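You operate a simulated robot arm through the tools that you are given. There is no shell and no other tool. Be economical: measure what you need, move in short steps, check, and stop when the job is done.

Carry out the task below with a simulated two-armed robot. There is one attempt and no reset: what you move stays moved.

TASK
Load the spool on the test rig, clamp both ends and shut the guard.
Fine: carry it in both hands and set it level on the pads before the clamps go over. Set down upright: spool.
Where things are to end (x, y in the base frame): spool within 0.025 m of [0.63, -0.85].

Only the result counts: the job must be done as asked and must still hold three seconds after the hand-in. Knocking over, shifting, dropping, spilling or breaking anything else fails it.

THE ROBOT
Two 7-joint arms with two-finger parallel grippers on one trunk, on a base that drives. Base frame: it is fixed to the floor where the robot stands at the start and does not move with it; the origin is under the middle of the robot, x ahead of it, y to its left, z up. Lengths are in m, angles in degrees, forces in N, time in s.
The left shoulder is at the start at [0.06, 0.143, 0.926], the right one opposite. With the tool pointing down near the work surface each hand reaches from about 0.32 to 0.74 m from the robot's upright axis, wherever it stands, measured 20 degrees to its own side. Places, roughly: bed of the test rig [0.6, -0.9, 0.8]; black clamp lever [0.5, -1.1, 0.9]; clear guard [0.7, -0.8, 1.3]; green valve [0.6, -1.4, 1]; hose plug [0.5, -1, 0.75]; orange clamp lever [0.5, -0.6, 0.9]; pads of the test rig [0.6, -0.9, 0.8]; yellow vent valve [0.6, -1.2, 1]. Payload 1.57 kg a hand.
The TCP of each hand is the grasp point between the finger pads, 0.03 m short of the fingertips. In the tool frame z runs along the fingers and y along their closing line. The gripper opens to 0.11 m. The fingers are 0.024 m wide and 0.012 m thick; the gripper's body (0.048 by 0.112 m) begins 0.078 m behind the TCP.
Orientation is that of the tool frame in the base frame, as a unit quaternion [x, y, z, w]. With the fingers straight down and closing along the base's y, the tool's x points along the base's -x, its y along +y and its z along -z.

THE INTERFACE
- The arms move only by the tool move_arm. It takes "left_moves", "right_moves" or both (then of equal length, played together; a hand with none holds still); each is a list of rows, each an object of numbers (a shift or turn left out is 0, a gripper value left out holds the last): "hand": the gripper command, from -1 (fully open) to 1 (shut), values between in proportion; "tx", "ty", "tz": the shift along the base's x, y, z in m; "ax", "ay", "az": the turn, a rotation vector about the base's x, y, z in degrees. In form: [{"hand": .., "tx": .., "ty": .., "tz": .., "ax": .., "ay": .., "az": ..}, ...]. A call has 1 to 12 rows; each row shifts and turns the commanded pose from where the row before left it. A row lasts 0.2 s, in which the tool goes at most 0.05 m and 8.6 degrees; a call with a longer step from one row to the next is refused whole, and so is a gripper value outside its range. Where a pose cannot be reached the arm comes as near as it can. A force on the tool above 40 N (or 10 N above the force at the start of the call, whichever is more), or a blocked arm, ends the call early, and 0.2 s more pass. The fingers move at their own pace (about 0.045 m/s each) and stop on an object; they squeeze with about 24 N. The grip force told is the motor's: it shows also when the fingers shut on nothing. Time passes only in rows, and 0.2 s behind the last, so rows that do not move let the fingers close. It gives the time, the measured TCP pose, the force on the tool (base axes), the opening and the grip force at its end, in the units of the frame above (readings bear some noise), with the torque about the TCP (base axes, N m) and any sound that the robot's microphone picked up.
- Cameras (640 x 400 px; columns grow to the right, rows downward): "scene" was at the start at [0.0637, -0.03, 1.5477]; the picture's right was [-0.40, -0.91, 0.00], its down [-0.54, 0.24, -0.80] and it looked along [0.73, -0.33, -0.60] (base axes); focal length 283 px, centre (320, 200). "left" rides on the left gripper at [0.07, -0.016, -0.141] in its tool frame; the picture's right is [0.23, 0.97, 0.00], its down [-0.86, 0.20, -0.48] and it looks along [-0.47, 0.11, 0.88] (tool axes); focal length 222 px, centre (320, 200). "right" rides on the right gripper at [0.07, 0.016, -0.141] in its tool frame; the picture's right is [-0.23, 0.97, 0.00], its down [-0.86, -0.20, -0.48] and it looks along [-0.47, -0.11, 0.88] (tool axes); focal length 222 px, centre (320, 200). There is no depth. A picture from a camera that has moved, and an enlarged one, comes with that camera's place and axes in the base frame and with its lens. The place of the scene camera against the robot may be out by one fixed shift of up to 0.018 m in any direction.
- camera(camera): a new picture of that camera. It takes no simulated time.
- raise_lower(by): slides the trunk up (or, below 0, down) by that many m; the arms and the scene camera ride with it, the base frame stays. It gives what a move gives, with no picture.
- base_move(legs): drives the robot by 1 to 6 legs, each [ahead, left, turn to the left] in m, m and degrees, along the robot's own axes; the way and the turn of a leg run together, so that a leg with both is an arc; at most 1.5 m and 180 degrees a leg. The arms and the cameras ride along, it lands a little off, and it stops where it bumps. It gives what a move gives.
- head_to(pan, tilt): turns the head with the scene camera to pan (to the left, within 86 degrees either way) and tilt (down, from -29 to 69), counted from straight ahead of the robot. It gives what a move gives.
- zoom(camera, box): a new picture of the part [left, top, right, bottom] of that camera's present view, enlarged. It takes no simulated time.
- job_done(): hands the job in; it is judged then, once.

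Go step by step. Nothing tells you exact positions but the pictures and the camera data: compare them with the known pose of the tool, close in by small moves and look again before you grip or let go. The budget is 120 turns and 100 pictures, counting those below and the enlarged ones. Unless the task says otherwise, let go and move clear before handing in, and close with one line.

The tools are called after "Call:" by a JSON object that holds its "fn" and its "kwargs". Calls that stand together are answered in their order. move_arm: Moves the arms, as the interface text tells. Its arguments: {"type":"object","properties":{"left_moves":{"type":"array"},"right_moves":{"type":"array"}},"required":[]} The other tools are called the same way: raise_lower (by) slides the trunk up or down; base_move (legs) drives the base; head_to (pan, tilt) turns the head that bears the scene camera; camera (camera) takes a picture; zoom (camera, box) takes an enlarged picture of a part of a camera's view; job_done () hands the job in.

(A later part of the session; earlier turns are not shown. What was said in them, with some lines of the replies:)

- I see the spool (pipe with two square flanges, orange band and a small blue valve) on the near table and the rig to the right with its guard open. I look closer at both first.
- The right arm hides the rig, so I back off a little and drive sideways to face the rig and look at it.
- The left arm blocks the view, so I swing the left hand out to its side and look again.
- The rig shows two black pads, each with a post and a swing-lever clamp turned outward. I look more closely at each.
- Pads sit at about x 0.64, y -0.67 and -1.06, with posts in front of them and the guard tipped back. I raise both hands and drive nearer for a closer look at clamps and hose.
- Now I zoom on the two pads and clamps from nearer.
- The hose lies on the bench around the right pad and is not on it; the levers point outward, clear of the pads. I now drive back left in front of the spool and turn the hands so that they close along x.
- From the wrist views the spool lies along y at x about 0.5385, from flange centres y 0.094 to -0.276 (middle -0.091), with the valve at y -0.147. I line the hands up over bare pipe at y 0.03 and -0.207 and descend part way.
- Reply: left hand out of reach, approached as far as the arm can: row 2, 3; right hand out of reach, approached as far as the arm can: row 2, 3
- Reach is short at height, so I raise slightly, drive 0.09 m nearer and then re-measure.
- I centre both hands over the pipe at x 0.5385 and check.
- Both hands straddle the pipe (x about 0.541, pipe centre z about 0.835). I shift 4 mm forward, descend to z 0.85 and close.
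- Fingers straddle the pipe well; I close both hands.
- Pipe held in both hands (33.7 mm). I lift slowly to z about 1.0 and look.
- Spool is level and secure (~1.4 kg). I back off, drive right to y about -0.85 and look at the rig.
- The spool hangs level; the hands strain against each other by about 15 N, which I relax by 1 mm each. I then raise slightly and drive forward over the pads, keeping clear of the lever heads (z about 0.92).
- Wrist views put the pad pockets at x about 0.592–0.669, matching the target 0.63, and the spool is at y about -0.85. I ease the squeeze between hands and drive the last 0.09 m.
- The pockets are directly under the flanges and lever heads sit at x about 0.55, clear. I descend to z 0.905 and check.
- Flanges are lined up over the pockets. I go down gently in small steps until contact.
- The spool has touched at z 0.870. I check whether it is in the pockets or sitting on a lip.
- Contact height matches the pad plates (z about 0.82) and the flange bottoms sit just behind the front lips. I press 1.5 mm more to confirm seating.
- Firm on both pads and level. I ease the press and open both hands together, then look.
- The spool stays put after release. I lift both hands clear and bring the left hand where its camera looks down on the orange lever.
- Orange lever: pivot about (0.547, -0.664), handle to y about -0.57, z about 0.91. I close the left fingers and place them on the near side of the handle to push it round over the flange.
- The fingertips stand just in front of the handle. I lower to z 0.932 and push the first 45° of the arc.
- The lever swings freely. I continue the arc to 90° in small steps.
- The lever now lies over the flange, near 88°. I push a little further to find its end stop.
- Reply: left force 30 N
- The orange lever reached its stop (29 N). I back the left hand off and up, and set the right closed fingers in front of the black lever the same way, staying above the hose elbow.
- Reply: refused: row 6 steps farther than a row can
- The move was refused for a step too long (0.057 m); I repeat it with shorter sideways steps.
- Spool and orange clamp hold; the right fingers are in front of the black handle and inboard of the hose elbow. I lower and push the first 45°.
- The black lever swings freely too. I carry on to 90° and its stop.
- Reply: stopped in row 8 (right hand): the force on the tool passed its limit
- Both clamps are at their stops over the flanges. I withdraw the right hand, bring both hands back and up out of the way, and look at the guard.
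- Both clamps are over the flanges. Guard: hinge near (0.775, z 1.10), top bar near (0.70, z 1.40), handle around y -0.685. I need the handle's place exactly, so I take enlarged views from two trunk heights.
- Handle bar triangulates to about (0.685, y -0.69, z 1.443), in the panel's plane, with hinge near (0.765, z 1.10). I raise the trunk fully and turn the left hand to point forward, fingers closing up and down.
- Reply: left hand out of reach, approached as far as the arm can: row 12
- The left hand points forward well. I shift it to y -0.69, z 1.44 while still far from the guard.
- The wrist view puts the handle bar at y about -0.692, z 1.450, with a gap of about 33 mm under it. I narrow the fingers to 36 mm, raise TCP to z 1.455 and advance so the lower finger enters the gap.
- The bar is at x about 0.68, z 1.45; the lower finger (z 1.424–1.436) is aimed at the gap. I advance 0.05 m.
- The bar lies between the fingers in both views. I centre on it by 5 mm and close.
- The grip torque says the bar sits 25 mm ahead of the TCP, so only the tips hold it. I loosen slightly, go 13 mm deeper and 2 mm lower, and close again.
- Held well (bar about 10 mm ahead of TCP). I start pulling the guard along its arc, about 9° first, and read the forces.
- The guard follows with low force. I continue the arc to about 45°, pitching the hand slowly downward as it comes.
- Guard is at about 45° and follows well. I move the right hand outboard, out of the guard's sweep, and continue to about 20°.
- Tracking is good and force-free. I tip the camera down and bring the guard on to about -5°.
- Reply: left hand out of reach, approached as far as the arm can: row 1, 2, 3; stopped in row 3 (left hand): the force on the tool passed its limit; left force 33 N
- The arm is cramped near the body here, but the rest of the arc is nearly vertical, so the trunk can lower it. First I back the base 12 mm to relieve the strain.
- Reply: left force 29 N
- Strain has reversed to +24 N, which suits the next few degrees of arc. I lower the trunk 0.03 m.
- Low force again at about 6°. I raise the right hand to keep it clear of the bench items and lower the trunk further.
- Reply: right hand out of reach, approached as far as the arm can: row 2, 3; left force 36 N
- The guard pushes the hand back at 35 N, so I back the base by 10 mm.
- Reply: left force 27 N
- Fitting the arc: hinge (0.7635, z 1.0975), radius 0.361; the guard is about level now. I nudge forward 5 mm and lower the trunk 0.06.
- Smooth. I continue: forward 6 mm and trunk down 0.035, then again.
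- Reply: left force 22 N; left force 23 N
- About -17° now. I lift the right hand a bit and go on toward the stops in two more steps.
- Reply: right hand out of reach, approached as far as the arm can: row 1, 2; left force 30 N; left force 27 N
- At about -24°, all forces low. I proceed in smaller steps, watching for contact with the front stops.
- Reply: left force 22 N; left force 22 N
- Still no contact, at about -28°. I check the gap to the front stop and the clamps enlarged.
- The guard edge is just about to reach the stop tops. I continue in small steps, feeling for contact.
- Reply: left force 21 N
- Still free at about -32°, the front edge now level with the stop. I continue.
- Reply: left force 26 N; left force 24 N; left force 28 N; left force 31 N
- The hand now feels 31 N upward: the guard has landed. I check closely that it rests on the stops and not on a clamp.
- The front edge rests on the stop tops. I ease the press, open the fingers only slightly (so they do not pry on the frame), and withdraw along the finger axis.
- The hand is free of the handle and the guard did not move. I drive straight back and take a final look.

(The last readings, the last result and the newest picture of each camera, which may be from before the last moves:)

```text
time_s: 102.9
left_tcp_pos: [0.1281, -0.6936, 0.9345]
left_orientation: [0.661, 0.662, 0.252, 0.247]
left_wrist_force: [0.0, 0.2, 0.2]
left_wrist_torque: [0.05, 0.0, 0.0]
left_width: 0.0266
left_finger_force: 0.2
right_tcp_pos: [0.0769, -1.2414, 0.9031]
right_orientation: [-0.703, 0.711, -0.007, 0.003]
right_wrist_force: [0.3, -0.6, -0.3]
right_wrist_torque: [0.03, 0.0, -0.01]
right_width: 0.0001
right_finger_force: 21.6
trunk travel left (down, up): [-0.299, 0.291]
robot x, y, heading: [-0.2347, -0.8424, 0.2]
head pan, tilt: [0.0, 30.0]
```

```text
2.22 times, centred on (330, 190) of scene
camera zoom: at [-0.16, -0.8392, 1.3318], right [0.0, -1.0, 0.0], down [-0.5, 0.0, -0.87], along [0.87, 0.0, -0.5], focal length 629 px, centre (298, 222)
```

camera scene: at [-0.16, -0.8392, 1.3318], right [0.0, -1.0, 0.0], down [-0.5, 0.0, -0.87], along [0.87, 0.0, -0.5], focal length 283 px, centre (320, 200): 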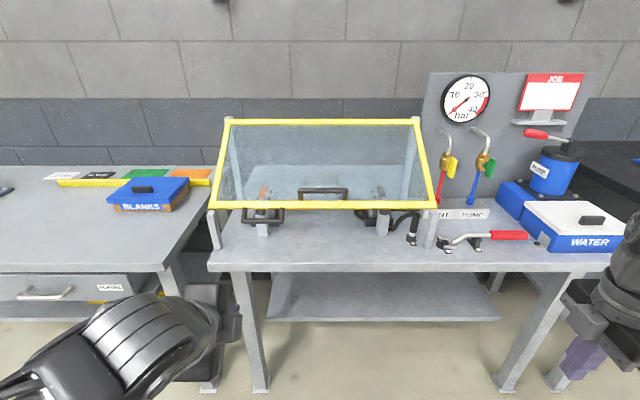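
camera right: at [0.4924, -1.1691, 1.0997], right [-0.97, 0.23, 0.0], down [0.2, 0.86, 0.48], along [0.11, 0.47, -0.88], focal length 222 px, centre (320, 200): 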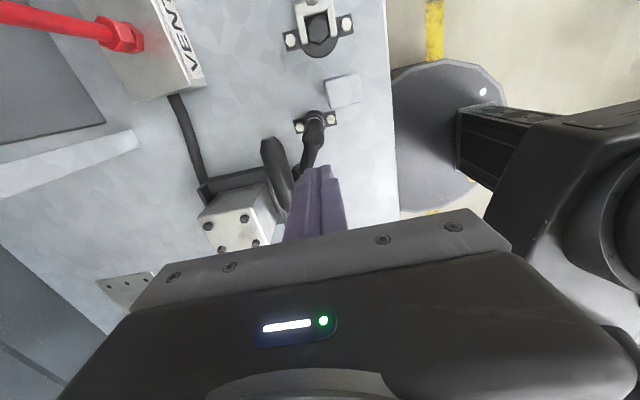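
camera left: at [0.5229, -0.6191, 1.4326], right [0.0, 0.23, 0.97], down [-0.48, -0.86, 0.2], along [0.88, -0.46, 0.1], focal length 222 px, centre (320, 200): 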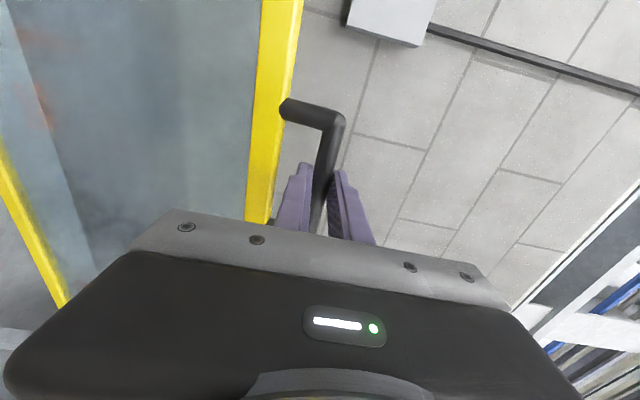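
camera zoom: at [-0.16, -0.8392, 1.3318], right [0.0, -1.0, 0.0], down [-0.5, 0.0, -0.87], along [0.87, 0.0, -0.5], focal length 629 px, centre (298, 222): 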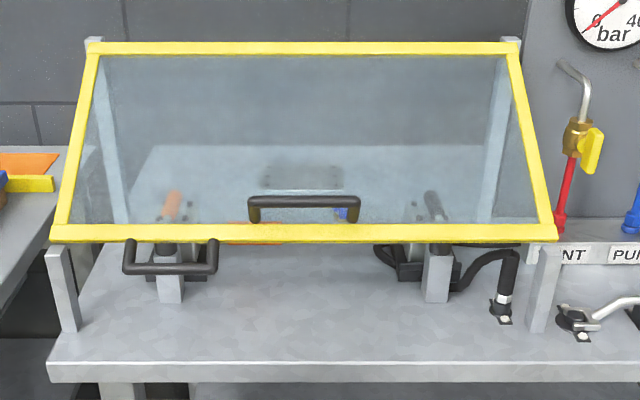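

The guard sits shut over spool and clamps; I verify the contact at both front corners and through the glass.

Call:
{"fn": "zoom", "kwargs": {"camera": "scene", "box": [200, 190, 320, 250]}}

Call:
{"fn": "zoom", "kwargs": {"camera": "scene", "box": [340, 180, 450, 250]}}

```text
5.33 times, centred on (260, 220) of scene
camera zoom: at [-0.16, -0.8392, 1.3318], right [0.0, -1.0, 0.0], down [-0.5, 0.0, -0.87], along [0.87, 0.0, -0.5], focal length 1510 px, centre (640, 93)
```

zoom: 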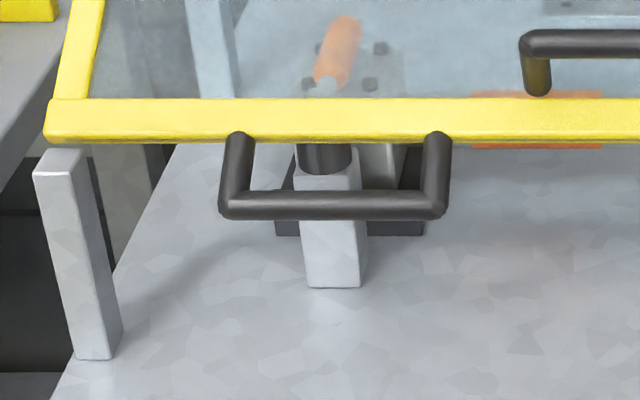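

```text
5.71 times, centred on (395, 215) of scene
camera zoom: at [-0.16, -0.8392, 1.3318], right [0.0, -1.0, 0.0], down [-0.5, 0.0, -0.87], along [0.87, 0.0, -0.5], focal length 1618 px, centre (-109, 114)
```

zoom: 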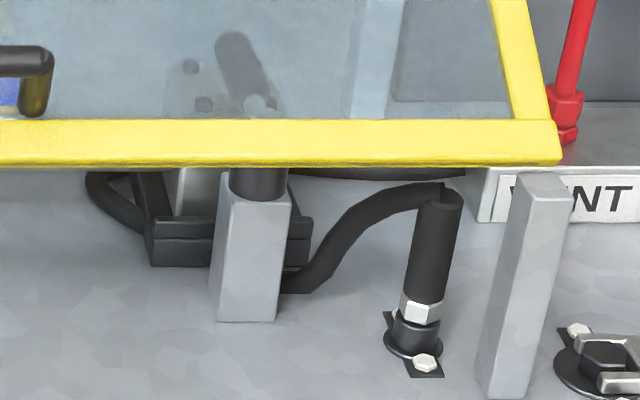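

The front bar seems to sit a few millimetres above the stop tops, so I test it: with closed left fingers I will press down lightly on the front frame bar to make sure it is fully shut.

Call:
{"fn": "move_arm", "kwargs": {"left_moves": [{"hand": 1, "tz": 0.03, "ty": -0.03}, {"tz": 0.02, "ty": -0.03}, {"ty": -0.022}, {}]}}

Call:
{"fn": "base_move", "kwargs": {"legs": [[0.345, 0, 0]]}}

Call:
{"fn": "head_to", "kwargs": {"pan": 0, "tilt": 50}}

Call:
{"fn": "zoom", "kwargs": {"camera": "scene", "box": [140, 60, 500, 285]}}

```text
time_s: 103.9
left_tcp_pos: [0.128, -0.7762, 0.9838]
left_orientation: [0.661, 0.662, 0.251, 0.248]
left_wrist_force: [0.0, -0.4, 0.0]
left_wrist_torque: [0.0, 0.02, 0.0]
left_width: 0.0
left_finger_force: 21.3
right_tcp_pos: [0.0768, -1.24, 0.9031]
right_orientation: [-0.703, 0.711, -0.006, 0.003]
right_wrist_force: [0.6, 0.2, 0.3]
right_wrist_torque: [0.02, 0.01, 0.0]
right_width: 0.0
right_finger_force: 21.5
trunk travel left (down, up): [-0.299, 0.291]
robot x, y, heading: [-0.2338, -0.8448, 0.1]
head pan, tilt: [0.0, 30.0]
```

```text
time_s: 106.1
left_tcp_pos: [0.4712, -0.7727, 0.9839]
left_orientation: [0.66, 0.664, 0.251, 0.247]
left_wrist_force: [-0.1, 12.6, -1.8]
left_wrist_torque: [0.29, -0.07, 0.29]
left_width: 0.0
left_finger_force: 20.8
right_tcp_pos: [0.419, -1.2382, 0.9034]
right_orientation: [-0.703, 0.711, -0.006, 0.002]
right_wrist_force: [-0.2, 1.1, -0.1]
right_wrist_torque: [0.02, 0.02, 0.01]
right_width: 0.0
right_finger_force: 21.4
trunk travel left (down, up): [-0.299, 0.291]
robot x, y, heading: [0.1082, -0.8427, -0.1]
head pan, tilt: [0.0, 30.0]
```

```text
time_s: 106.9
left_tcp_pos: [0.4711, -0.7734, 0.9846]
left_orientation: [0.661, 0.663, 0.252, 0.246]
left_wrist_force: [-1.2, 6.9, -0.8]
left_wrist_torque: [0.18, 0.04, 0.14]
left_width: 0.0
left_finger_force: 21.0
right_tcp_pos: [0.4196, -1.2396, 0.9024]
right_orientation: [-0.703, 0.712, -0.006, 0.003]
right_wrist_force: [-1.0, -0.3, 0.0]
right_wrist_torque: [-0.01, -0.03, -0.02]
right_width: 0.0
right_finger_force: 21.7
trunk travel left (down, up): [-0.299, 0.291]
robot x, y, heading: [0.11, -0.8445, -0.1]
head pan, tilt: [0.0, 50.0]
```

```text
1.78 times, centred on (320, 172) of scene
camera zoom: at [0.169, -0.8384, 1.3024], right [0.0, -1.0, 0.0], down [-0.77, 0.0, -0.64], along [0.64, 0.0, -0.77], focal length 504 px, centre (320, 249)
```

zoom: 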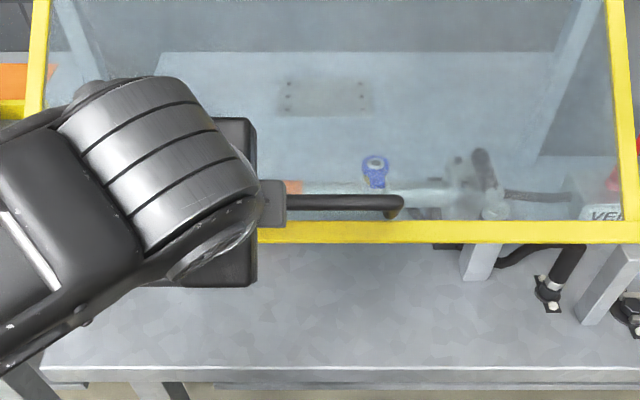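

The finger just touches the side of the middle handle; I shift 12 mm away and press down gently.

Call:
{"fn": "move_arm", "kwargs": {"left_moves": [{"ty": 0.012}, {"tz": -0.01}, {"tz": -0.01}, {"tz": -0.005}, {"tz": -0.005}]}}

```text
time_s: 107.8
left_tcp_pos: [0.4697, -0.7628, 0.9736]
left_orientation: [0.658, 0.66, 0.257, 0.256]
left_wrist_force: [-13.4, 3.0, 14.8]
left_wrist_torque: [0.07, 0.21, 0.06]
left_width: 0.0
left_finger_force: 20.8
right_tcp_pos: [0.4168, -1.2388, 0.9036]
right_orientation: [-0.703, 0.711, -0.007, 0.003]
right_wrist_force: [-0.4, -1.0, 0.0]
right_wrist_torque: [0.01, -0.01, 0.01]
right_width: 0.0
right_finger_force: 20.7
trunk travel left (down, up): [-0.299, 0.291]
robot x, y, heading: [0.106, -0.8423, 0.0]
head pan, tilt: [0.0, 50.0]
stopped in row 4 (left hand): the force on the tool passed its limit (the readings are from after the stop); the commanded pose is now the measured one
```

Contact came early and hard (limit at 40 N). I compare the same view to see whether the guard moved at all.

Call:
{"fn": "zoom", "kwargs": {"camera": "scene", "box": [140, 60, 500, 285]}}

Call:
{"fn": "zoom", "kwargs": {"camera": "scene", "box": [420, 150, 520, 260]}}

```text
1.78 times, centred on (320, 172) of scene
camera zoom: at [0.1664, -0.8388, 1.3024], right [0.0, -1.0, 0.0], down [-0.76, 0.0, -0.64], along [0.64, 0.0, -0.76], focal length 504 px, centre (320, 249)
```

zoom: 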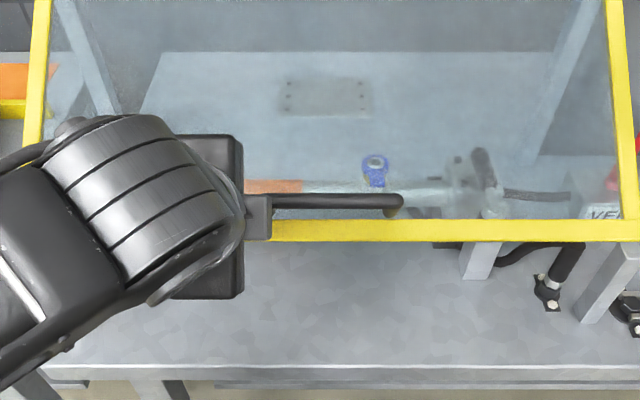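

```text
3.64 times, centred on (470, 205) of scene
camera zoom: at [0.1664, -0.8388, 1.3024], right [0.0, -1.0, 0.0], down [-0.76, 0.0, -0.64], along [0.64, 0.0, -0.76], focal length 1030 px, centre (-226, 182)
```

zoom: 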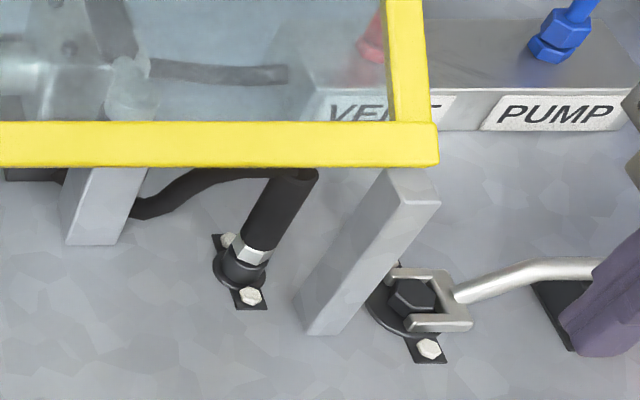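

The frame did not move under 40 N, so the guard is firmly on its stops and shut. I lift the left hand off and drive straight back clear.

Call:
{"fn": "move_arm", "kwargs": {"left_moves": [{"tx": -0.01, "tz": 0.015}, {"tx": -0.01, "tz": 0.02}, {"tz": 0.02}]}}

Call:
{"fn": "base_move", "kwargs": {"legs": [[-0.35, 0, 0]]}}

Call:
{"fn": "head_to", "kwargs": {"pan": 0, "tilt": 30}}

Call:
{"fn": "camera", "kwargs": {"camera": "scene"}}

Call:
{"fn": "zoom", "kwargs": {"camera": "scene", "box": [200, 100, 460, 280]}}

```text
time_s: 108.6
left_tcp_pos: [0.4517, -0.7638, 1.0256]
left_orientation: [0.658, 0.661, 0.256, 0.255]
left_wrist_force: [0.8, 0.2, -1.4]
left_wrist_torque: [0.0, -0.02, -0.02]
left_width: 0.0
left_finger_force: 21.1
right_tcp_pos: [0.4196, -1.2405, 0.9027]
right_orientation: [-0.704, 0.711, -0.006, 0.002]
right_wrist_force: [-0.7, 0.6, 0.1]
right_wrist_torque: [0.0, 0.03, -0.03]
right_width: 0.0
right_finger_force: 21.5
trunk travel left (down, up): [-0.299, 0.291]
robot x, y, heading: [0.1055, -0.8449, 0.0]
head pan, tilt: [0.0, 50.0]
```

```text
time_s: 110.9
left_tcp_pos: [0.1008, -0.7644, 1.0249]
left_orientation: [0.658, 0.661, 0.257, 0.255]
left_wrist_force: [0.0, -1.0, 0.4]
left_wrist_torque: [0.02, 0.0, -0.02]
left_width: 0.0003
left_finger_force: 21.3
right_tcp_pos: [0.0689, -1.2402, 0.9041]
right_orientation: [-0.704, 0.711, -0.007, 0.002]
right_wrist_force: [-0.1, -0.1, -0.2]
right_wrist_torque: [0.03, -0.02, 0.01]
right_width: 0.0
right_finger_force: 20.9
trunk travel left (down, up): [-0.299, 0.291]
robot x, y, heading: [-0.2421, -0.84, 0.3]
head pan, tilt: [0.0, 50.0]
```

```text
time_s: 111.7
left_tcp_pos: [0.1011, -0.7634, 1.0249]
left_orientation: [0.658, 0.66, 0.257, 0.254]
left_wrist_force: [-0.6, -0.2, -0.7]
left_wrist_torque: [0.02, 0.0, 0.0]
left_width: 0.0
left_finger_force: 21.3
right_tcp_pos: [0.0683, -1.2399, 0.9033]
right_orientation: [-0.703, 0.711, -0.006, 0.003]
right_wrist_force: [-0.1, 0.5, -0.6]
right_wrist_torque: [-0.01, 0.01, 0.01]
right_width: 0.0
right_finger_force: 21.5
trunk travel left (down, up): [-0.299, 0.291]
robot x, y, heading: [-0.2431, -0.8444, 0.1]
head pan, tilt: [0.0, 30.0]
```

```text
7 pictures are left
camera scene: at [-0.1687, -0.8395, 1.3318], right [0.0, -1.0, 0.0], down [-0.5, 0.0, -0.87], along [0.87, 0.0, -0.5], focal length 283 px, centre (320, 200)
```

scene: 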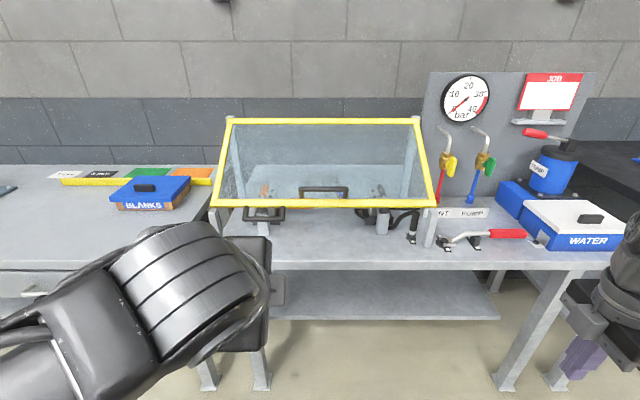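

```text
2.22 times, centred on (330, 190) of scene
camera zoom: at [-0.1687, -0.8395, 1.3318], right [0.0, -1.0, 0.0], down [-0.5, 0.0, -0.87], along [0.87, 0.0, -0.5], focal length 629 px, centre (298, 222)
```

zoom: 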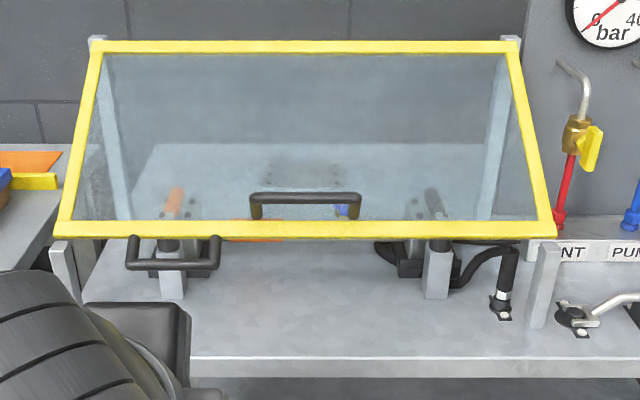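

The guard is shut on its stops and both levers lie over the flanges. The spool sits in its pads, nothing else looks disturbed and both hands are clear, so I hand in.

Call:
{"fn": "job_done", "kwargs": {}}

```text
The job is handed in.
```

The job is handed in: the spool is level on the pads at about (0.63, -0.85), both clamps are swung over to their stops, and the guard is shut. Both hands are clear, and nothing else looked moved in the last picture.
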